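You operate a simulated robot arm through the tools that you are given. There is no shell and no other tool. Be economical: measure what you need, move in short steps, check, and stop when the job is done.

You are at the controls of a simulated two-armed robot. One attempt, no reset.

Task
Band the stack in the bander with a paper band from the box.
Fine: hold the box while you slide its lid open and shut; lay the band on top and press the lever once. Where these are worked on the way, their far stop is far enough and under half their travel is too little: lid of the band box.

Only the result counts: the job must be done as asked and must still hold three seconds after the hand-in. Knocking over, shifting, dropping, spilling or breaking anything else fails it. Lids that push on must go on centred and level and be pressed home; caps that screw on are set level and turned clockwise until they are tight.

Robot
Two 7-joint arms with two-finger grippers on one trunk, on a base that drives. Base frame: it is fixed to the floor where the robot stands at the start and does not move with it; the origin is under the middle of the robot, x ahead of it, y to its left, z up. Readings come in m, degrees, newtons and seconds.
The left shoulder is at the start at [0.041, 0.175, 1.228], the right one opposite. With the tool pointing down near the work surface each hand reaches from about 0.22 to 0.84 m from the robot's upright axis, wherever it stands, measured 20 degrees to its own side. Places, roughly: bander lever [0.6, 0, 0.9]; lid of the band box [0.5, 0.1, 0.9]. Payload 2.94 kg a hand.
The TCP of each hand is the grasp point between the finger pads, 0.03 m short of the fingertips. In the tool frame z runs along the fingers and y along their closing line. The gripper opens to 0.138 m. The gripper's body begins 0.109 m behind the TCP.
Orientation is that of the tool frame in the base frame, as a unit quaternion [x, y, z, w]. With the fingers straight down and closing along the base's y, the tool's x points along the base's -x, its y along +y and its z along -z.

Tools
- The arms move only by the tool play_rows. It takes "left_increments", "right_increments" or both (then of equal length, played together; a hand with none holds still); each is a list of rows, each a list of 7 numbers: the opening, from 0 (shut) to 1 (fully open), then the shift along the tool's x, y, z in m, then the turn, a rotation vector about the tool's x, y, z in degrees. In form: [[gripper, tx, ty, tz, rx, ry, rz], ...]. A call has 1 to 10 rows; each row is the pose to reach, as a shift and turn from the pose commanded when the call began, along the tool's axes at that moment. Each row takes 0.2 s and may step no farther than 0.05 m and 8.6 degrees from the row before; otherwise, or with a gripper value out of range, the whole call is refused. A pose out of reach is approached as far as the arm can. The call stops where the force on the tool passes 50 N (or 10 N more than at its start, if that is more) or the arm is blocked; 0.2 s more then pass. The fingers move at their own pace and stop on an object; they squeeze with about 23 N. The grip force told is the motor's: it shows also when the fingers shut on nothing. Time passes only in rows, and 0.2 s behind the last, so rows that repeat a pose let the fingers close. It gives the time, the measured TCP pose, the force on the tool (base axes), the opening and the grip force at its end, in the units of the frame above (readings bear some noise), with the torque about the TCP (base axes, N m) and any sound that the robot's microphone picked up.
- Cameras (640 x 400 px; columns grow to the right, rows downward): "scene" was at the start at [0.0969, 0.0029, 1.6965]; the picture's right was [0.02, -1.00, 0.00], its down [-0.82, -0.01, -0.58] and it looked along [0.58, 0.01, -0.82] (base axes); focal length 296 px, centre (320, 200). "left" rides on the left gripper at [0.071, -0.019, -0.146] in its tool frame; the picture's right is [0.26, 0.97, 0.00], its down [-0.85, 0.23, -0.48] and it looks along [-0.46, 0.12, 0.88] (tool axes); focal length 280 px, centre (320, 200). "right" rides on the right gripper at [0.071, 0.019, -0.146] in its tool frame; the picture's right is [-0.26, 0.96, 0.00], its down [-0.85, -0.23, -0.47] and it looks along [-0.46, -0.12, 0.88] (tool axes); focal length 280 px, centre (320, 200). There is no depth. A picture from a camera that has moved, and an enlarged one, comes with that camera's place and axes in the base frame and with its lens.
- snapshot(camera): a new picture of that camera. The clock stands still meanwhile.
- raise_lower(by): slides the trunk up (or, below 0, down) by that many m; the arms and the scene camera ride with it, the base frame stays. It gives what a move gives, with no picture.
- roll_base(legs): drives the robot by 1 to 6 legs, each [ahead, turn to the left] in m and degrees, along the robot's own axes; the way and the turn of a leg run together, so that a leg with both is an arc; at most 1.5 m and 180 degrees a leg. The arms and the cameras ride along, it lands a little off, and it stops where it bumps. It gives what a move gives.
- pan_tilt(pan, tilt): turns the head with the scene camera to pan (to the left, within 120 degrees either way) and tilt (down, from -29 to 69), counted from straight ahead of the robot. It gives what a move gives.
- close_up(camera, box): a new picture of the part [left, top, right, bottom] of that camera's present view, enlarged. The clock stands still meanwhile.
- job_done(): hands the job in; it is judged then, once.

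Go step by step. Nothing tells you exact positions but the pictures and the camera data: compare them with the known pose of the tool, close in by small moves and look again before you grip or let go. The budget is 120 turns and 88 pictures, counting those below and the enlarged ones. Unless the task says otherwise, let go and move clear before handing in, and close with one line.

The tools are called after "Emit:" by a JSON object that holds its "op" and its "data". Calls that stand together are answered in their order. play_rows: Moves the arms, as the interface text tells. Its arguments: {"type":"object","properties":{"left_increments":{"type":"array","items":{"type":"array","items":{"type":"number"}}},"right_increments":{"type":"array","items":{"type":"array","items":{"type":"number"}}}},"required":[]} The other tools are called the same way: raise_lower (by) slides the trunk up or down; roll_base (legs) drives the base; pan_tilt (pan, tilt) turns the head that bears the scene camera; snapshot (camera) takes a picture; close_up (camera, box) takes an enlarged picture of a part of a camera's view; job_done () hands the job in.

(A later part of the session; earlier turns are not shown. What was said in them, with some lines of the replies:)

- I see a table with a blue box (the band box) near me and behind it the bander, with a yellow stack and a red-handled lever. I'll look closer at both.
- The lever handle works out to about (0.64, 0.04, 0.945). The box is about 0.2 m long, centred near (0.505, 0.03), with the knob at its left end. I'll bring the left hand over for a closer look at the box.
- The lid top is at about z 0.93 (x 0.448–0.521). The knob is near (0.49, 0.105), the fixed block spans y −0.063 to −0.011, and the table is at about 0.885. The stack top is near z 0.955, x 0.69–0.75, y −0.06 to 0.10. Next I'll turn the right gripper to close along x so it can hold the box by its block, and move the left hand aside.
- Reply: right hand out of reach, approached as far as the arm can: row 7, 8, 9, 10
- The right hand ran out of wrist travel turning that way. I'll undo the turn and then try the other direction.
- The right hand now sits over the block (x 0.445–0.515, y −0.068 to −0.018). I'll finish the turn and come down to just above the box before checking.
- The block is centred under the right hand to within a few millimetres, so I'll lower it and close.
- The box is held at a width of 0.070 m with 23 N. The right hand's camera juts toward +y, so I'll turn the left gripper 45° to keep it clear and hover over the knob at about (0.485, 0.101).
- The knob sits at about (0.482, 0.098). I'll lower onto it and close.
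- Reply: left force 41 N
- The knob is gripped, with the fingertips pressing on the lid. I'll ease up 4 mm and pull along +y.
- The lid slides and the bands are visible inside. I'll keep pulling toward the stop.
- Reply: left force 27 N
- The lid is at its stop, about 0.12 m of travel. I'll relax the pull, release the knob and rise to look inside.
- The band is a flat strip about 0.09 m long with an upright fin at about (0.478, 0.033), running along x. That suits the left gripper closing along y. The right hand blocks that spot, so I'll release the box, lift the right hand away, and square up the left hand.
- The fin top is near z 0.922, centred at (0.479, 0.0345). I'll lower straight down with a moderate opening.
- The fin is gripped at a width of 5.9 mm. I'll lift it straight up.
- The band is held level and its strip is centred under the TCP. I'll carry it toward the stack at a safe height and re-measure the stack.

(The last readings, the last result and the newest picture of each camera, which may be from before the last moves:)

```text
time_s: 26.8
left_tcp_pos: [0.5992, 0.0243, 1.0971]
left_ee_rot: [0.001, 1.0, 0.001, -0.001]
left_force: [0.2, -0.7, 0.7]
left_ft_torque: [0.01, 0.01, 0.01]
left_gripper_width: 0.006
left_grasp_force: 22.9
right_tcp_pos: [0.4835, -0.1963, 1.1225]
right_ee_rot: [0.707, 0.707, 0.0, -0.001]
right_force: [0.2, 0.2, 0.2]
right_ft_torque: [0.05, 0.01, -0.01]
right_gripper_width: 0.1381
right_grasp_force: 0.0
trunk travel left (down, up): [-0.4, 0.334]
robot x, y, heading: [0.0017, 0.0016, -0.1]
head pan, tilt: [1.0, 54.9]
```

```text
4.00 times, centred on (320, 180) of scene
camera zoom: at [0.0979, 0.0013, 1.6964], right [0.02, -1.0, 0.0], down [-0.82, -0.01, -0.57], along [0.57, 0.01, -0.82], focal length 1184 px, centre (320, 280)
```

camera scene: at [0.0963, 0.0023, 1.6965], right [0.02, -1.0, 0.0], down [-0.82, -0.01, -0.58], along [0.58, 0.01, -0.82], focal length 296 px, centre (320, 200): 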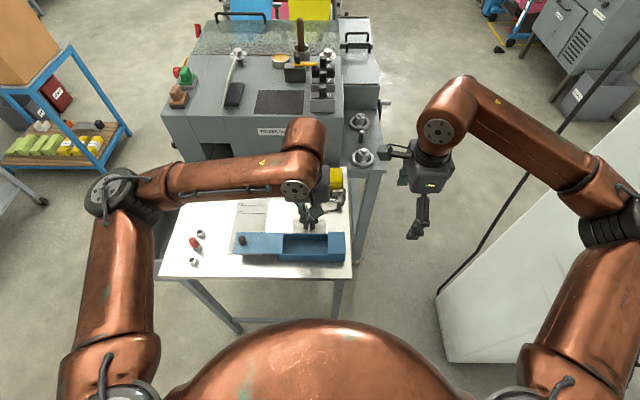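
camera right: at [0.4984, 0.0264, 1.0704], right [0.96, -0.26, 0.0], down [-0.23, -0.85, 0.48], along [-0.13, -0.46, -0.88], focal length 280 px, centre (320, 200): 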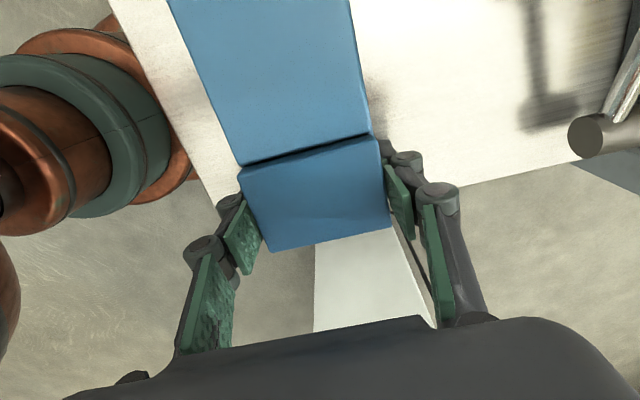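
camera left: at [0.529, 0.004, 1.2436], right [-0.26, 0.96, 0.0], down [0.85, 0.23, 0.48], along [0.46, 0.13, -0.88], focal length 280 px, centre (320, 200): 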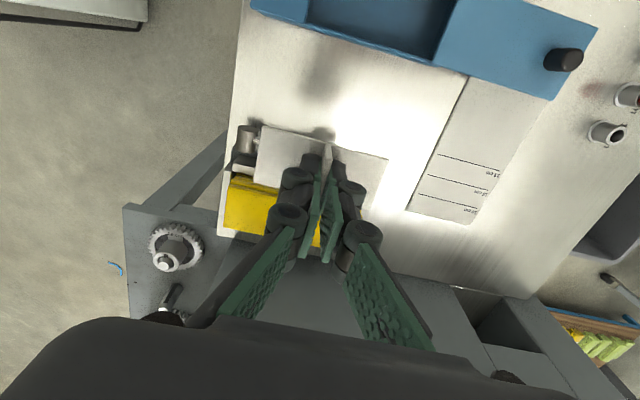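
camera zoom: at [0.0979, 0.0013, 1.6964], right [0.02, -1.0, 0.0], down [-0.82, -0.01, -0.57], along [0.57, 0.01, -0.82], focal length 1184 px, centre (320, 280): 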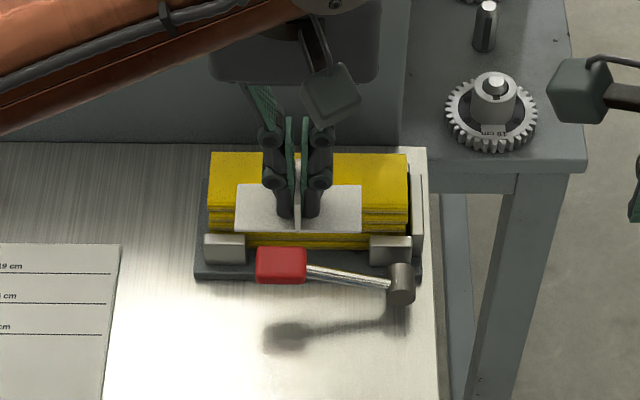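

The stack top is centred near (0.717, 0.021). I'll move over it and look before lowering.

Emit:
{"op": "play_rows", "data": {"left_increments": [[0, -0.04, -0.001, 0, 0, 0, 0], [0, -0.08, -0.002, 0.015, 0, 0, 0], [0, -0.118, -0.003, 0.037, 0, 0, 0], [0, -0.118, -0.003, 0.047, 0, 0, 0], [0, -0.118, -0.003, 0.057, 0, 0, 0]]}}

Emit:
{"op": "snapshot", "data": {"camera": "left"}}

Emit:
{"op": "close_up", "data": {"camera": "scene", "box": [260, 130, 380, 230]}}

```text
time_s: 28.0
left_tcp_pos: [0.7187, 0.019, 1.0407]
left_ee_rot: [-0.001, 1.0, 0.0, -0.001]
left_force: [-0.2, 0.1, -0.6]
left_ft_torque: [0.01, 0.01, 0.01]
left_gripper_width: 0.0059
left_grasp_force: 23.1
right_tcp_pos: [0.4822, -0.1954, 1.121]
right_ee_rot: [0.707, 0.707, 0.001, -0.001]
right_force: [0.4, 0.0, -0.3]
right_ft_torque: [0.01, 0.04, -0.01]
right_gripper_width: 0.1381
right_grasp_force: 0.1
trunk travel left (down, up): [-0.4, 0.334]
robot x, y, heading: [-0.001, -0.0011, -0.1]
head pan, tilt: [1.0, 54.9]
```

```text
52 pictures are left
camera left: at [0.6488, -0.0001, 1.1863], right [-0.26, 0.96, 0.0], down [0.85, 0.23, 0.47], along [0.46, 0.12, -0.88], focal length 280 px, centre (320, 200)
```

left: 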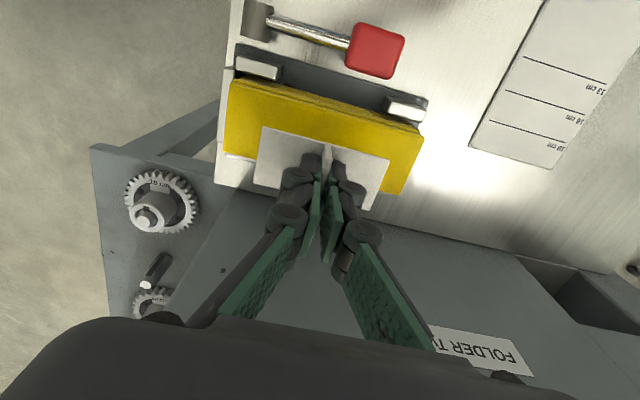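

```text
4.00 times, centred on (320, 180) of scene
camera zoom: at [0.0976, 0.0021, 1.6964], right [0.02, -1.0, 0.0], down [-0.82, -0.01, -0.57], along [0.57, 0.01, -0.82], focal length 1184 px, centre (320, 280)
```

zoom: 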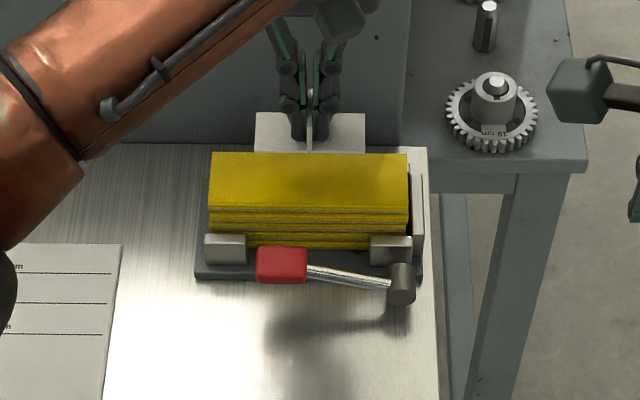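

The stack centre refines to (0.715, 0.018). I'll make a small correction and lower gently.

Emit:
{"op": "play_rows", "data": {"left_increments": [[0, 0.003, 0, 0.015, 0, 0, 0], [0, 0.003, 0, 0.03, 0, 0, 0], [0, 0.003, 0, 0.04, 0, 0, 0], [0, 0.003, 0, 0.043, 0, 0, 0]]}}

Emit:
{"op": "close_up", "data": {"camera": "left", "box": [200, 40, 440, 240]}}

Emit:
{"op": "close_up", "data": {"camera": "scene", "box": [280, 140, 360, 200]}}

```text
time_s: 29.0
left_tcp_pos: [0.7146, 0.0185, 0.997]
left_ee_rot: [-0.002, 1.0, 0.0, 0.0]
left_force: [-0.2, -0.4, -0.1]
left_ft_torque: [0.02, 0.01, 0.0]
left_gripper_width: 0.006
left_grasp_force: 23.4
right_tcp_pos: [0.4819, -0.1954, 1.1219]
right_ee_rot: [0.707, 0.707, 0.001, -0.001]
right_force: [0.2, 0.0, 0.4]
right_ft_torque: [-0.05, 0.03, 0.02]
right_gripper_width: 0.138
right_grasp_force: 0.0
trunk travel left (down, up): [-0.4, 0.334]
robot x, y, heading: [-0.0012, 0.0001, -0.1]
head pan, tilt: [1.0, 54.9]
```

```text
2.00 times, centred on (320, 140) of left
camera zoom: at [0.6448, -0.0001, 1.1435], right [-0.26, 0.96, 0.0], down [0.85, 0.23, 0.48], along [0.46, 0.13, -0.88], focal length 561 px, centre (320, 320)
```

zoom: 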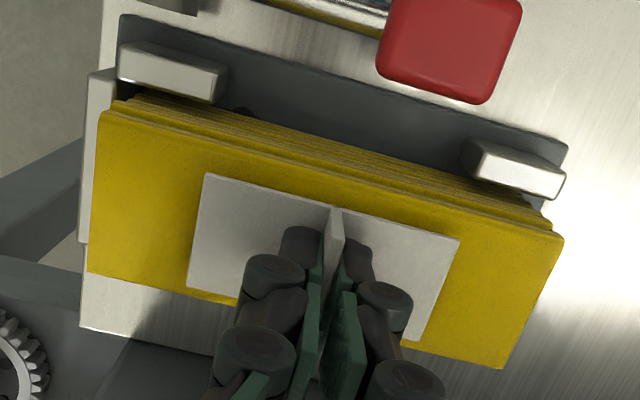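

```text
6.67 times, centred on (320, 170) of scene
camera zoom: at [0.0969, 0.0022, 1.6965], right [0.02, -1.0, 0.0], down [-0.82, -0.01, -0.58], along [0.58, 0.01, -0.82], focal length 1973 px, centre (320, 400)
```

zoom: 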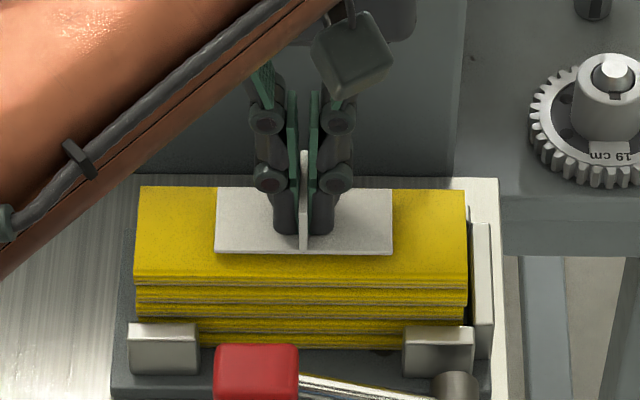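

Emit:
{"op": "play_rows", "data": {"left_increments": [[0, 0, 0, 0.002, 0, 0, 0], [0, 0, 0, 0.004, 0, 0, 0], [0, 0, 0, 0.006, 0, 0, 0]]}}

Emit:
{"op": "close_up", "data": {"camera": "scene", "box": [280, 140, 360, 200]}}

```text
time_s: 29.8
left_tcp_pos: [0.7138, 0.0198, 0.9917]
left_ee_rot: [0.0, 1.0, 0.0, 0.0]
left_force: [-0.3, 0.5, 0.4]
left_ft_torque: [0.01, 0.02, -0.01]
left_gripper_width: 0.0062
left_grasp_force: 23.1
right_tcp_pos: [0.4829, -0.1944, 1.1228]
right_ee_rot: [0.707, 0.707, 0.001, -0.001]
right_force: [1.1, -0.6, -0.4]
right_ft_torque: [0.01, -0.02, 0.03]
right_gripper_width: 0.1377
right_grasp_force: 0.0
trunk travel left (down, up): [-0.4, 0.334]
robot x, y, heading: [0.0036, -0.0001, 0.1]
head pan, tilt: [1.0, 54.9]
```

```text
6.67 times, centred on (320, 170) of scene
camera zoom: at [0.0968, 0.0023, 1.6965], right [0.02, -1.0, 0.0], down [-0.82, -0.01, -0.58], along [0.58, 0.01, -0.82], focal length 1973 px, centre (320, 400)
```

zoom: 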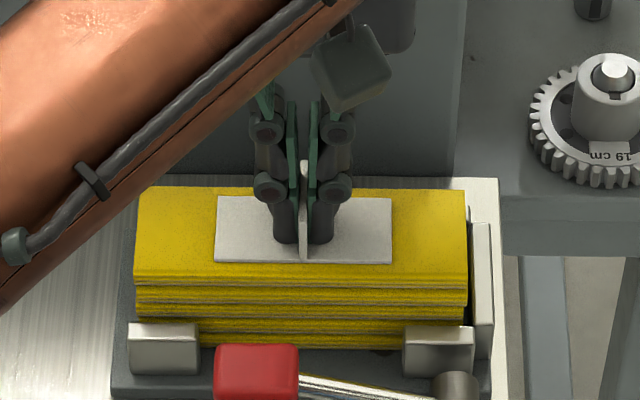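

Emit:
{"op": "play_rows", "data": {"left_increments": [[0, 0, 0, 0.002, 0, 0, 0], [0, 0, 0, 0.003, 0, 0, 0]]}}

```text
time_s: 30.4
left_tcp_pos: [0.7137, 0.019, 0.9919]
left_ee_rot: [-0.001, 1.0, -0.001, 0.002]
left_force: [1.2, -0.6, 15.1]
left_ft_torque: [-0.04, 0.06, -0.01]
left_gripper_width: 0.006
left_grasp_force: 23.2
right_tcp_pos: [0.4815, -0.1948, 1.1234]
right_ee_rot: [0.707, 0.707, 0.001, 0.0]
right_force: [-0.3, 0.1, -0.3]
right_ft_torque: [0.0, 0.0, -0.04]
right_gripper_width: 0.138
right_grasp_force: 0.1
trunk travel left (down, up): [-0.4, 0.334]
robot x, y, heading: [0.0001, -0.0002, -0.3]
head pan, tilt: [1.0, 54.9]
```

The band touches the stack at 15 N. I'll ease off, release it and rise clear.

Emit:
{"op": "play_rows", "data": {"left_increments": [[0, 0, 0, -0.002, 0, 0, 0], [0.1, 0, 0, -0.002, 0, 0, 0], [0.3, 0, 0, -0.002, 0, 0, 0], [0.3, 0, 0, -0.002, 0, 0, 0], [0.3, 0, 0, -0.03, 0, 0, 0], [0.3, 0, 0, -0.07, 0, 0, 0], [0.3, 0, 0, -0.11, 0, 0, 0], [0.3, 0.04, 0, -0.12, 0, 0, 0], [0.3, 0.08, 0, -0.12, 0, 0, 0]]}}

Emit:
{"op": "snapshot", "data": {"camera": "left"}}

Emit:
{"op": "close_up", "data": {"camera": "scene", "box": [260, 130, 380, 230]}}

```text
time_s: 32.4
left_tcp_pos: [0.6337, 0.0167, 1.1077]
left_ee_rot: [0.0, 1.0, 0.0, -0.001]
left_force: [-0.2, 0.5, 0.3]
left_ft_torque: [0.02, -0.03, 0.02]
left_gripper_width: 0.0416
left_grasp_force: 0.0
right_tcp_pos: [0.4808, -0.196, 1.1233]
right_ee_rot: [0.708, 0.707, 0.0, -0.001]
right_force: [-1.2, -0.1, -0.6]
right_ft_torque: [-0.01, 0.01, -0.01]
right_gripper_width: 0.1381
right_grasp_force: 0.0
trunk travel left (down, up): [-0.4, 0.334]
robot x, y, heading: [-0.0013, 0.0013, 0.1]
head pan, tilt: [1.0, 54.9]
```

```text
47 pictures are left
camera left: at [0.5639, -0.0013, 1.2538], right [-0.26, 0.96, 0.0], down [0.85, 0.23, 0.48], along [0.46, 0.13, -0.88], focal length 280 px, centre (320, 200)
```

left: 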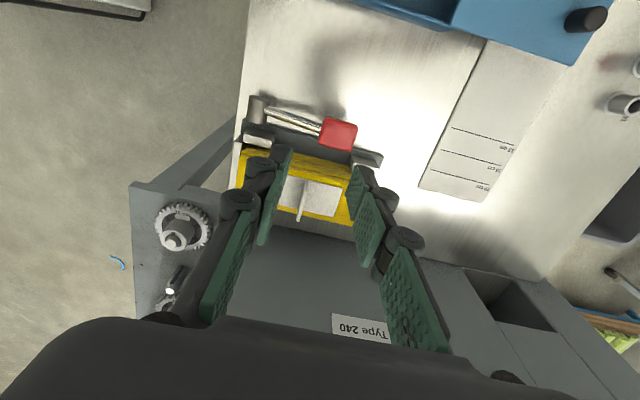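

```text
4.00 times, centred on (320, 180) of scene
camera zoom: at [0.0962, 0.0023, 1.6965], right [0.02, -1.0, 0.0], down [-0.82, -0.01, -0.58], along [0.58, 0.01, -0.82], focal length 1184 px, centre (320, 280)
```

zoom: 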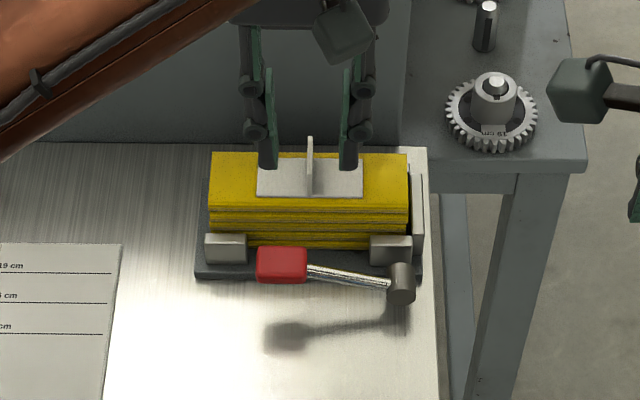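

The band lies flat and centred on the stack. Next is the lever: I'll close the left fingers and put the tips above the red handle at (0.636, 0.041).

Emit:
{"op": "play_rows", "data": {"left_increments": [[0, -0.002, 0.012, 0, 0, 0, 0], [0, -0.002, 0.024, 0.03, 0, 0, 0], [0, -0.002, 0.024, 0.06, 0, 0, 0], [0, -0.002, 0.024, 0.08, 0, 0, 0]]}}

Emit:
{"op": "snapshot", "data": {"camera": "left"}}

Emit:
{"op": "close_up", "data": {"camera": "scene", "box": [260, 130, 380, 230]}}

```text
time_s: 33.4
left_tcp_pos: [0.637, 0.0428, 1.0283]
left_ee_rot: [0.001, 1.0, -0.001, 0.001]
left_force: [-0.7, -0.2, 0.4]
left_ft_torque: [-0.03, 0.02, -0.01]
left_gripper_width: 0.0
left_grasp_force: 22.6
right_tcp_pos: [0.4826, -0.1939, 1.1223]
right_ee_rot: [0.707, 0.707, 0.0, -0.001]
right_force: [0.7, -0.1, -0.4]
right_ft_torque: [-0.02, -0.02, 0.01]
right_gripper_width: 0.1382
right_grasp_force: 0.1
trunk travel left (down, up): [-0.4, 0.334]
robot x, y, heading: [-0.0003, 0.0023, -0.1]
head pan, tilt: [1.0, 54.9]
```

```text
45 pictures are left
camera left: at [0.5663, 0.0238, 1.1739], right [-0.26, 0.96, 0.0], down [0.85, 0.23, 0.47], along [0.46, 0.12, -0.88], focal length 280 px, centre (320, 200)
```

left: 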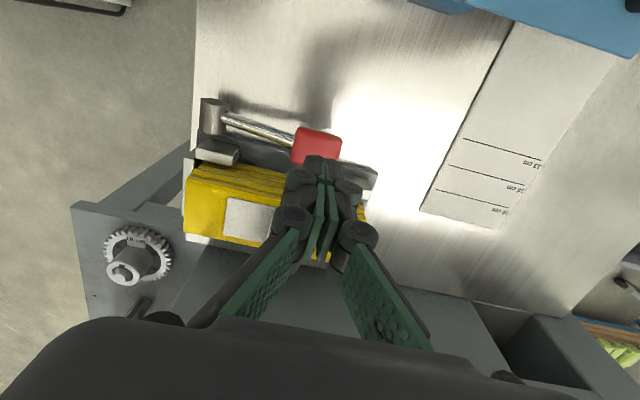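

```text
4.00 times, centred on (320, 180) of scene
camera zoom: at [0.0974, 0.0028, 1.6965], right [0.02, -1.0, 0.0], down [-0.82, -0.01, -0.58], along [0.57, 0.01, -0.82], focal length 1184 px, centre (320, 280)
```

zoom: 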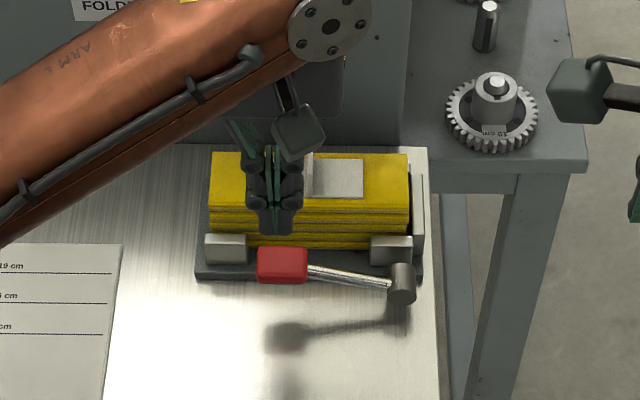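

Emit:
{"op": "play_rows", "data": {"left_increments": [[0, 0.003, -0.004, 0.02, 0, 0, 0], [0, 0.003, -0.004, 0.035, 0, 0, 0], [0, 0.003, -0.004, 0.045, 0, 0, 0], [0, 0.003, -0.004, 0.055, 0, 0, 0], [0, 0.003, -0.004, 0.065, 0, 0, 0]]}}

Emit:
{"op": "close_up", "data": {"camera": "scene", "box": [260, 130, 380, 230]}}

Emit:
{"op": "close_up", "data": {"camera": "left", "box": [180, 60, 420, 230]}}

```text
time_s: 34.6
left_tcp_pos: [0.6341, 0.0414, 0.9629]
left_ee_rot: [-0.001, 1.0, 0.0, 0.0]
left_force: [-0.1, 3.0, 3.4]
left_ft_torque: [0.06, 0.01, 0.01]
left_gripper_width: 0.0002
left_grasp_force: 28.8
right_tcp_pos: [0.4803, -0.1948, 1.1223]
right_ee_rot: [0.707, 0.707, -0.001, 0.0]
right_force: [-0.4, 0.2, 0.5]
right_ft_torque: [0.0, 0.0, -0.01]
right_gripper_width: 0.1381
right_grasp_force: 0.0
trunk travel left (down, up): [-0.4, 0.334]
robot x, y, heading: [0.001, 0.0029, 0.3]
head pan, tilt: [1.0, 54.9]
```

```text
4.00 times, centred on (320, 180) of scene
camera zoom: at [0.0967, 0.0029, 1.6965], right [0.02, -1.0, 0.0], down [-0.82, -0.01, -0.58], along [0.58, 0.01, -0.82], focal length 1184 px, centre (320, 280)
```

zoom: 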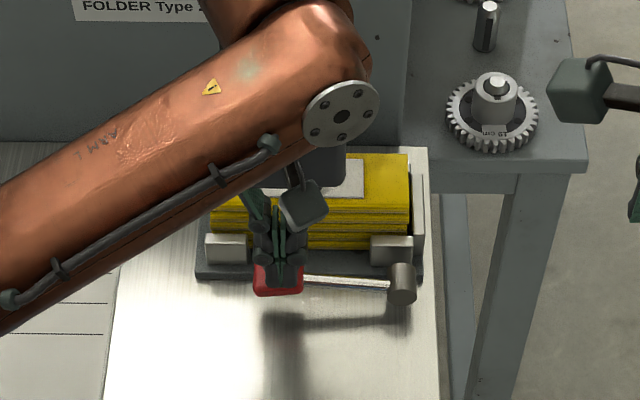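

```text
2.35 times, centred on (300, 145) of left
camera zoom: at [0.5643, 0.0214, 1.109], right [-0.26, 0.96, 0.0], down [0.85, 0.23, 0.48], along [0.46, 0.13, -0.88], focal length 660 px, centre (367, 329)
```

zoom: 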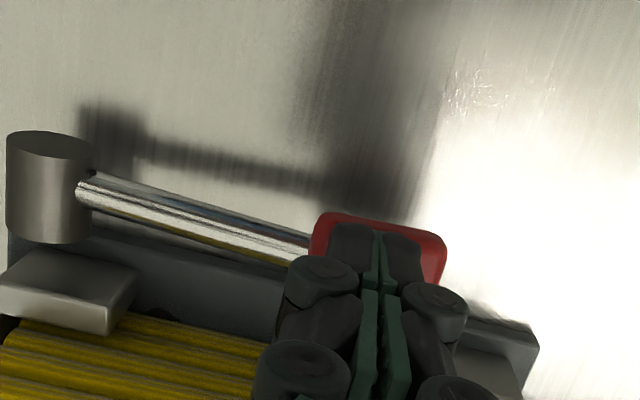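

The lever is moving down with about 3 N of resistance. I'll continue to its stop.

Emit:
{"op": "play_rows", "data": {"left_increments": [[0, 0, 0, 0.008, 0, 0, 0], [0, 0, 0, 0.016, 0, 0, 0], [0, 0, 0, 0.022, 0, 0, 0], [0, 0, 0, 0.028, 0, 0, 0]]}}

Emit:
{"op": "close_up", "data": {"camera": "left", "box": [180, 60, 420, 230]}}

```text
time_s: 35.6
left_tcp_pos: [0.6353, 0.0412, 0.946]
left_ee_rot: [-0.002, 1.0, 0.001, 0.007]
left_force: [-16.7, 9.0, 28.5]
left_ft_torque: [-0.02, 0.58, -0.13]
left_gripper_width: 0.0
left_grasp_force: 28.6
right_tcp_pos: [0.4802, -0.194, 1.1225]
right_ee_rot: [0.706, 0.708, 0.001, 0.001]
right_force: [0.6, -0.3, -0.8]
right_ft_torque: [0.03, 0.04, 0.02]
right_gripper_width: 0.138
right_grasp_force: 0.0
trunk travel left (down, up): [-0.4, 0.334]
robot x, y, heading: [0.0028, 0.0039, 0.1]
head pan, tilt: [1.0, 54.9]
stopped in row 4 (left hand): the force on the tool passed its limit at 51 N (the readings are from after the stop); the commanded pose is now the measured one
```

```text
2.35 times, centred on (300, 145) of left
camera zoom: at [0.5625, 0.0224, 1.091], right [-0.26, 0.96, -0.01], down [0.84, 0.23, 0.49], along [0.47, 0.12, -0.87], focal length 660 px, centre (367, 329)
```

zoom: 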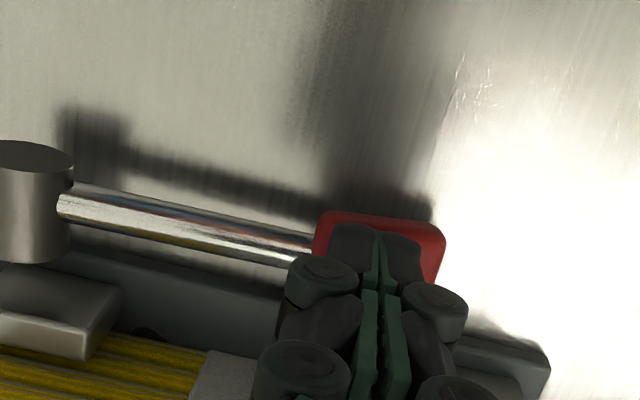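

Emit:
{"op": "close_up", "data": {"camera": "scene", "box": [280, 150, 360, 220]}}

Emit:
{"op": "snapshot", "data": {"camera": "right"}}

```text
5.71 times, centred on (320, 185) of scene
camera zoom: at [0.093, 0.0031, 1.6968], right [0.02, -1.0, 0.0], down [-0.82, -0.01, -0.58], along [0.58, 0.01, -0.82], focal length 1691 px, centre (320, 286)
```

zoom: 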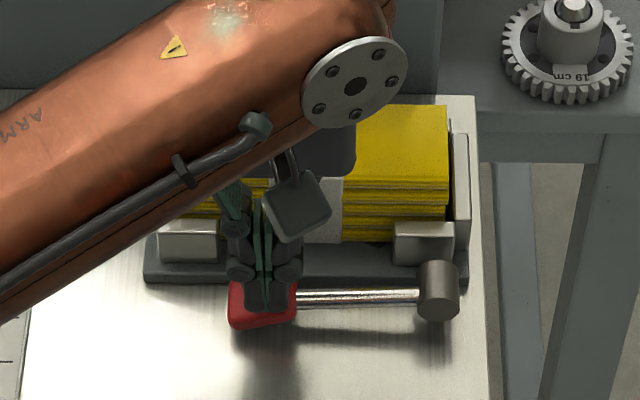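

```text
39 pictures are left
camera right: at [0.4987, -0.1234, 1.2697], right [0.97, -0.26, 0.0], down [-0.23, -0.85, 0.47], along [-0.12, -0.46, -0.88], focal length 280 px, centre (320, 200)
```

right: 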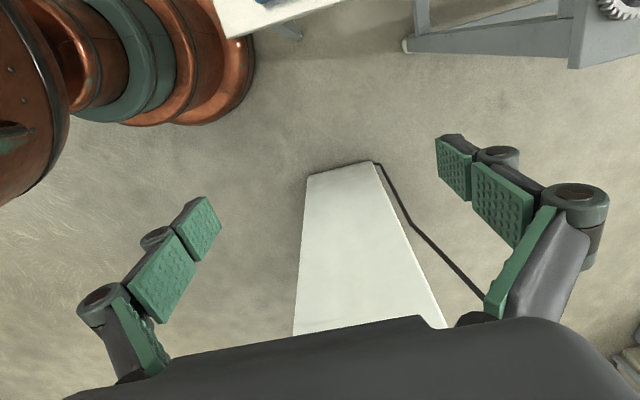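

The band has wrapped round the stack: there is a grey strip down its front. I'll lift straight off the lever.

Emit:
{"op": "play_rows", "data": {"left_increments": [[0, 0, 0, -0.01, 0, 0, 0], [0, 0, 0, -0.03, 0, 0, 0], [0, 0, 0, -0.07, 0, 0, 0], [0, 0, 0, -0.11, 0, 0, 0], [0, 0.01, 0.045, -0.12, 0, 0, 0], [0.3, 0.02, 0.09, -0.12, 0, 0, 0], [0.5, 0.03, 0.135, -0.12, 0, 0, 0], [0.5, 0.06, 0.16, -0.12, 0, 0, 0]]}}

Emit:
{"op": "close_up", "data": {"camera": "scene", "box": [240, 130, 380, 270]}}

Emit:
{"op": "snapshot", "data": {"camera": "left"}}

```text
time_s: 37.5
left_tcp_pos: [0.5737, 0.1999, 1.0591]
left_ee_rot: [-0.001, 1.0, -0.002, 0.006]
left_force: [-0.1, 0.4, 0.0]
left_ft_torque: [0.01, -0.02, 0.03]
left_gripper_width: 0.0675
left_grasp_force: 0.1
right_tcp_pos: [0.4807, -0.1938, 1.1233]
right_ee_rot: [0.707, 0.708, 0.0, 0.0]
right_force: [-0.3, 0.7, -0.2]
right_ft_torque: [0.01, -0.02, 0.02]
right_gripper_width: 0.138
right_grasp_force: 0.0
trunk travel left (down, up): [-0.4, 0.334]
robot x, y, heading: [-0.0001, -0.0028, 0.2]
head pan, tilt: [1.0, 54.9]
```

```text
2.86 times, centred on (310, 200) of scene
camera zoom: at [0.0953, 0.0039, 1.6966], right [0.02, -1.0, 0.0], down [-0.82, -0.01, -0.58], along [0.58, 0.01, -0.82], focal length 846 px, centre (349, 200)
```

zoom: 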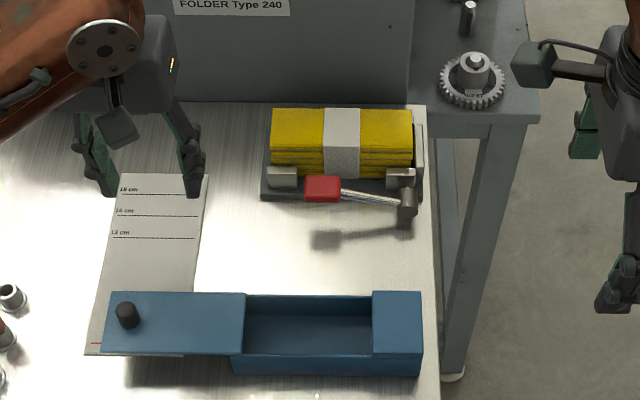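

```text
37 pictures are left
camera left: at [0.502, 0.1812, 1.2048], right [-0.26, 0.96, -0.01], down [0.84, 0.23, 0.48], along [0.47, 0.12, -0.87], focal length 280 px, centre (320, 200)
```

left: 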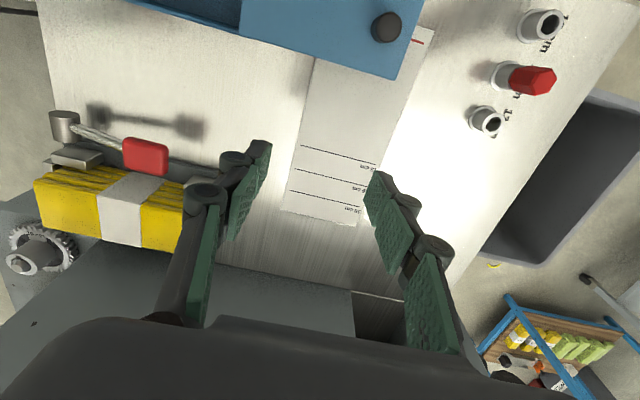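

The stack is banded and the lever sprang back. Now I'll shut the lid: the right hand re-grips the box block while the left hand turns 45° and goes above the knob.

Emit:
{"op": "play_rows", "data": {"right_increments": [[1, 0.04, 0, 0, 0, 0, 0], [1, 0.08, 0, 0.01, 0, 0, 0], [1, 0.12, 0, 0.03, 0, 0, 0], [1, 0.15, -0.001, 0.07, 0, 0, 0], [1, 0.15, -0.001, 0.11, 0, 0, 0], [1, 0.15, -0.001, 0.14, 0, 0, 0]], "left_increments": [[0.5, 0.015, 0.004, 0, 0, 0, 7.5], [0.5, 0.03, 0.008, 0, 0, 0, 15], [0.5, 0.046, 0.011, 0, 0, 0, 22.5], [0.5, 0.062, 0.015, 0.01, 0, 0, 30], [0.5, 0.077, 0.019, 0.02, 0, 0, 37.5], [0.5, 0.092, 0.022, 0.03, 0, 0, 45]]}}

Emit:
{"op": "snapshot", "data": {"camera": "right"}}

Emit:
{"op": "snapshot", "data": {"camera": "left"}}

```text
time_s: 38.9
left_tcp_pos: [0.4825, 0.2228, 1.0304]
left_ee_rot: [0.382, 0.924, 0.001, 0.006]
left_force: [-0.3, -0.2, 0.0]
left_ft_torque: [0.04, 0.0, -0.03]
left_gripper_width: 0.0689
left_grasp_force: 0.0
right_tcp_pos: [0.4816, -0.0448, 0.9841]
right_ee_rot: [0.707, 0.708, -0.001, -0.001]
right_force: [0.3, 0.1, 0.1]
right_ft_torque: [-0.01, 0.03, 0.01]
right_gripper_width: 0.1377
right_grasp_force: 0.1
trunk travel left (down, up): [-0.4, 0.334]
robot x, y, heading: [-0.0002, -0.0, 0.1]
head pan, tilt: [1.0, 54.9]
```

```text
36 pictures are left
camera right: at [0.4996, 0.0261, 1.1291], right [0.97, -0.26, 0.0], down [-0.23, -0.85, 0.48], along [-0.13, -0.46, -0.88], focal length 280 px, centre (320, 200)
```

right: 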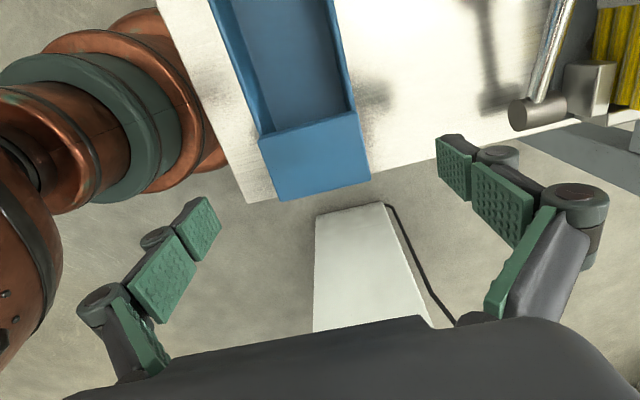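

```text
35 pictures are left
camera left: at [0.4174, 0.2606, 1.1753], right [0.5, 0.87, 0.0], down [0.76, -0.43, 0.49], along [0.42, -0.24, -0.87], focal length 280 px, centre (320, 200)
```

left: 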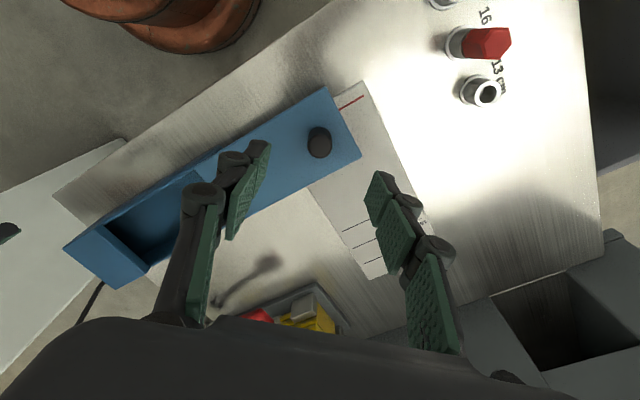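

Emit:
{"op": "play_rows", "data": {"right_increments": [[1, 0, -0.001, 0.03, 0, 0, 0], [1, 0, -0.002, 0.058, 0, 0, 0], [0.5, 0, -0.002, 0.058, 0, 0, 0], [0.3, 0, -0.002, 0.058, 0, 0, 0], [0.3, 0, -0.002, 0.058, 0, 0, 0], [0.3, 0, -0.002, 0.058, 0, 0, 0], [0.3, 0, -0.002, 0.058, 0, 0, 0], [0.3, 0, -0.002, 0.058, 0, 0, 0], [0.3, 0, -0.002, 0.058, 0, 0, 0], [0.3, 0, -0.002, 0.058, 0, 0, 0]], "left_increments": [[0.5, 0, -0.002, 0.0, 0, 0, 0], [0.5, 0, -0.002, 0, 0, 0, 0], [0.5, 0, -0.002, 0, 0, 0, 0], [0.5, 0, -0.002, 0.0, 0, 0, 0], [0.5, 0, -0.002, 0.03, 0, 0, 0], [0.5, 0, -0.002, 0.058, 0, 0, 0], [0, 0, -0.002, 0.058, 0, 0, 0], [0, 0, -0.002, 0.058, 0, 0, 0], [0, 0, -0.002, 0.058, 0, 0, 0], [0, 0, -0.002, 0.058, 0, 0, 0]]}}

Emit:
{"op": "snapshot", "data": {"camera": "left"}}

```text
time_s: 41.0
left_tcp_pos: [0.4816, 0.2206, 0.9724]
left_ee_rot: [0.381, 0.925, 0.0, 0.005]
left_force: [-0.2, -0.3, 1.5]
left_ft_torque: [-0.03, -0.06, 0.01]
left_gripper_width: 0.0189
left_grasp_force: 22.8
right_tcp_pos: [0.4781, -0.0453, 0.9258]
right_ee_rot: [0.707, 0.707, 0.0, -0.001]
right_force: [-0.8, 0.1, -0.5]
right_ft_torque: [0.11, -0.03, 0.0]
right_gripper_width: 0.0695
right_grasp_force: 23.1
trunk travel left (down, up): [-0.4, 0.334]
robot x, y, heading: [0.0018, 0.0013, -0.1]
head pan, tilt: [1.0, 54.9]
```

```text
34 pictures are left
camera left: at [0.4176, 0.2581, 1.1178], right [0.5, 0.87, 0.0], down [0.76, -0.43, 0.48], along [0.42, -0.24, -0.87], focal length 280 px, centre (320, 200)
```

left: 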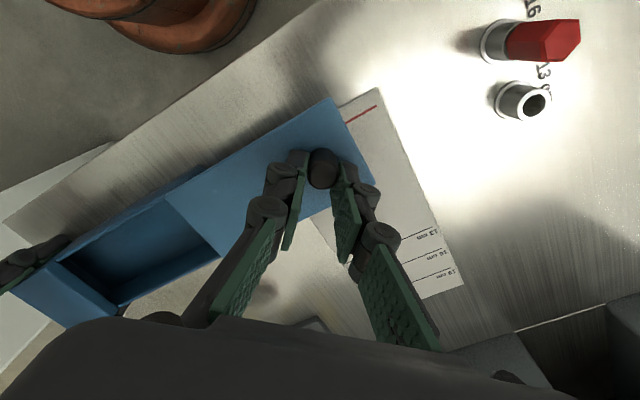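

Both hands have hold. I'll push the lid shut along −y (about 0.12 m).

Emit:
{"op": "play_rows", "data": {"left_increments": [[0, -0.01, -0.01, 0, 0, 0, 0], [0, -0.02, -0.02, 0, 0, 0, 0], [0, -0.03, -0.03, 0, 0, 0, 0], [0, -0.04, -0.04, 0, 0, 0, 0], [0, -0.05, -0.05, 0, 0, 0, 0], [0, -0.06, -0.06, 0, 0, 0, 0], [0, -0.07, -0.07, 0, 0, 0, 0], [0, -0.077, -0.077, 0, 0, 0, 0], [0, -0.083, -0.083, 0, 0, 0, 0]]}}

Emit:
{"op": "snapshot", "data": {"camera": "left"}}

```text
time_s: 43.0
left_tcp_pos: [0.4812, 0.1033, 0.9719]
left_ee_rot: [0.382, 0.924, 0.0, 0.005]
left_force: [0.3, 3.3, 5.6]
left_ft_torque: [-0.03, -0.13, -0.01]
left_gripper_width: 0.0191
left_grasp_force: 23.0
right_tcp_pos: [0.4785, -0.0454, 0.9257]
right_ee_rot: [0.707, 0.707, 0.001, -0.001]
right_force: [-0.5, -5.3, 0.3]
right_ft_torque: [-0.04, 0.21, 0.16]
right_gripper_width: 0.0693
right_grasp_force: 23.1
trunk travel left (down, up): [-0.4, 0.334]
robot x, y, heading: [0.0009, 0.0003, -0.1]
head pan, tilt: [1.0, 54.9]
```

```text
33 pictures are left
camera left: at [0.4171, 0.1402, 1.1176], right [0.49, 0.87, 0.0], down [0.76, -0.43, 0.49], along [0.42, -0.24, -0.87], focal length 280 px, centre (320, 200)
```

left: 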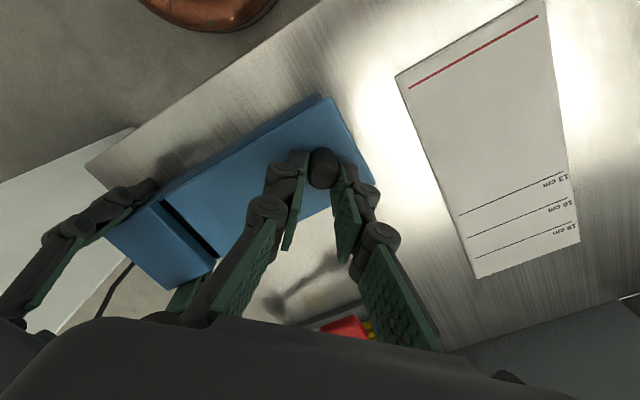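

About 3 mm are left, so I'll push to the stop.

Emit:
{"op": "play_rows", "data": {"left_increments": [[0, -0.002, -0.002, 0, 0, 0, 0], [0, -0.004, -0.004, 0, 0, 0, 0], [0, -0.005, -0.005, 0, 0, 0, 0]]}}

Emit:
{"op": "close_up", "data": {"camera": "right", "box": [160, 60, 420, 260]}}

```text
time_s: 43.9
left_tcp_pos: [0.4817, 0.0946, 0.9729]
left_ee_rot: [0.382, 0.924, 0.0, 0.006]
left_force: [-0.7, 3.4, 7.9]
left_ft_torque: [0.09, -0.02, -0.01]
left_gripper_width: 0.0192
left_grasp_force: 23.4
right_tcp_pos: [0.4791, -0.0446, 0.9267]
right_ee_rot: [0.707, 0.707, 0.0, 0.0]
right_force: [-1.9, -4.2, -1.1]
right_ft_torque: [-0.12, 0.12, 0.25]
right_gripper_width: 0.0694
right_grasp_force: 23.2
trunk travel left (down, up): [-0.4, 0.334]
robot x, y, heading: [0.0014, 0.0021, -0.1]
head pan, tilt: [1.0, 54.9]
```

```text
2.00 times, centred on (290, 160) of right
camera zoom: at [0.4975, 0.0257, 1.0718], right [0.97, -0.26, 0.0], down [-0.23, -0.85, 0.48], along [-0.12, -0.46, -0.88], focal length 561 px, centre (380, 280)
```

zoom: 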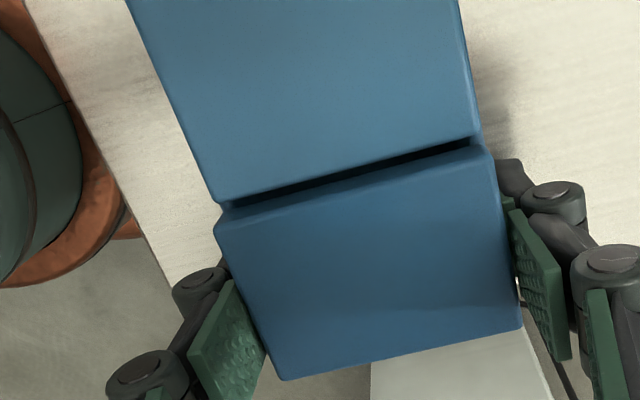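

Still sliding, with no stop felt yet and a small gap left. I'll push a little more.

Emit:
{"op": "play_rows", "data": {"left_increments": [[0, -0.002, -0.002, 0, 0, 0, 0], [0, -0.004, -0.004, 0, 0, 0, 0], [0, -0.005, -0.005, 0, 0, 0, 0]]}}

Emit:
{"op": "close_up", "data": {"camera": "right", "box": [160, 60, 420, 260]}}

```text
time_s: 44.6
left_tcp_pos: [0.4841, 0.0915, 0.9709]
left_ee_rot: [0.38, 0.925, 0.003, 0.005]
left_force: [1.8, 25.0, 9.7]
left_ft_torque: [0.57, -0.13, -0.01]
left_gripper_width: 0.0192
left_grasp_force: 22.9
right_tcp_pos: [0.4774, -0.0454, 0.9262]
right_ee_rot: [0.707, 0.707, -0.001, 0.002]
right_force: [-1.6, -20.1, 1.0]
right_ft_torque: [-0.56, 0.0, 0.1]
right_gripper_width: 0.0696
right_grasp_force: 23.1
trunk travel left (down, up): [-0.4, 0.334]
robot x, y, heading: [0.0003, -0.0034, -0.1]
head pan, tilt: [1.0, 54.9]
```

```text
2.00 times, centred on (290, 160) of right
camera zoom: at [0.4977, 0.0255, 1.0715], right [0.96, -0.26, 0.0], down [-0.23, -0.85, 0.48], along [-0.13, -0.46, -0.88], focal length 561 px, centre (380, 280)
```

zoom: 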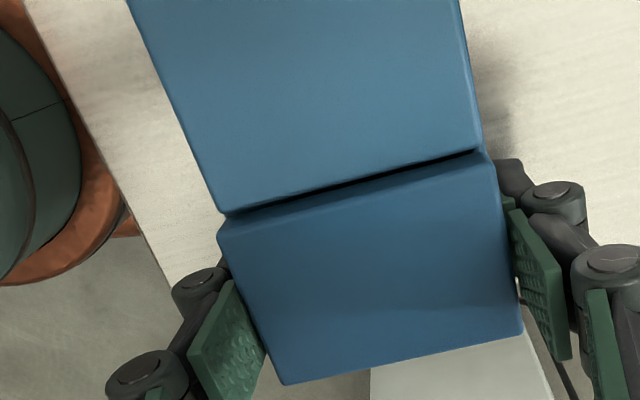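

The lid is at its closed stop. I'll relax the push, release the knob, rise, then release the box.

Emit:
{"op": "play_rows", "data": {"left_increments": [[0, 0.002, 0.002, 0, 0, 0, 0], [0.3, 0.002, 0.002, 0, 0, 0, 0], [0.5, 0.002, 0.002, 0, 0, 0, 0], [0.5, 0.002, 0.002, 0, 0, 0, 0], [0.5, 0.002, 0.002, -0.04, 0, 0, 0], [0.5, 0.002, 0.002, -0.09, 0, 0, 0], [0.5, 0.03, 0.03, -0.12, 0, 0, 0], [0.5, 0.06, 0.06, -0.13, 0, 0, 0], [0.5, 0.09, 0.09, -0.13, 0, 0, 0]]}}

Emit:
{"op": "play_rows", "data": {"right_increments": [[0.6, 0, 0, 0, 0, 0, 0], [1, 0, 0, 0, 0, 0, 0], [1, 0, 0, 0, 0, 0, 0], [1, 0, 0, -0.04, 0, 0, 0], [1, 0, 0, -0.085, 0, 0, 0], [1, 0, 0, -0.13, 0, 0, 0], [1, -0.03, 0, -0.16, 0, 0, 0], [1, -0.07, 0, -0.19, 0, 0, 0], [1, -0.11, 0, -0.2, 0, 0, 0], [1, -0.15, 0, -0.2, 0, 0, 0]]}}

Emit:
{"op": "close_up", "data": {"camera": "scene", "box": [160, 130, 380, 290]}}

```text
time_s: 46.6
left_tcp_pos: [0.4801, 0.2189, 1.1023]
left_ee_rot: [0.382, 0.924, 0.0, 0.007]
left_force: [-1.3, 0.9, -0.8]
left_ft_torque: [-0.04, 0.02, -0.02]
left_gripper_width: 0.0691
left_grasp_force: 0.0
right_tcp_pos: [0.4784, -0.0442, 0.9252]
right_ee_rot: [0.707, 0.707, 0.001, 0.0]
right_force: [-0.3, 1.0, 1.4]
right_ft_torque: [0.17, 0.08, 0.04]
right_gripper_width: 0.0697
right_grasp_force: 23.4
trunk travel left (down, up): [-0.4, 0.334]
robot x, y, heading: [0.0013, 0.0002, 0.2]
head pan, tilt: [1.0, 54.9]
```

```text
time_s: 48.9
left_tcp_pos: [0.4811, 0.215, 1.1022]
left_ee_rot: [0.382, 0.924, 0.002, 0.006]
left_force: [0.1, 0.1, 0.5]
left_ft_torque: [0.03, -0.01, 0.03]
left_gripper_width: 0.0687
left_grasp_force: 0.1
right_tcp_pos: [0.479, -0.1967, 1.1245]
right_ee_rot: [0.707, 0.707, 0.0, -0.001]
right_force: [0.3, 0.2, 0.0]
right_ft_torque: [0.03, -0.02, -0.01]
right_gripper_width: 0.1381
right_grasp_force: 0.0
trunk travel left (down, up): [-0.4, 0.334]
robot x, y, heading: [0.0006, -0.0004, 0.1]
head pan, tilt: [1.0, 54.9]
```

```text
2.50 times, centred on (270, 210) of scene
camera zoom: at [0.096, 0.0008, 1.6965], right [0.02, -1.0, 0.0], down [-0.82, -0.01, -0.58], along [0.58, 0.01, -0.82], focal length 740 px, centre (445, 175)
```

zoom: 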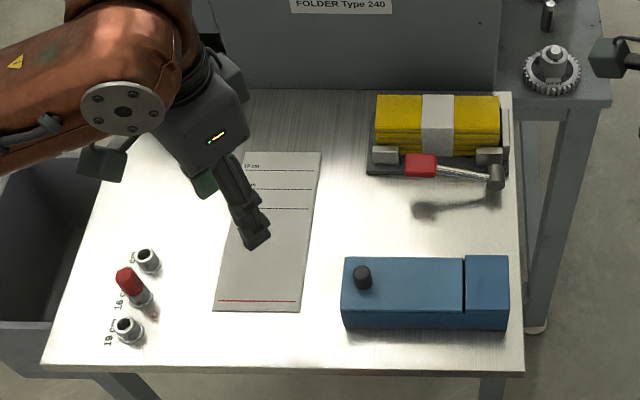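

The stack is banded, the lever is back up, the lid is shut, the box is where it was, and both hands are clear.

Emit:
{"op": "job_done", "data": {}}

```text
The job is handed in.
```

I banded the stack with the paper band from the box, using one press of the lever, then slid the lid shut again, moved both hands clear and handed the job in.
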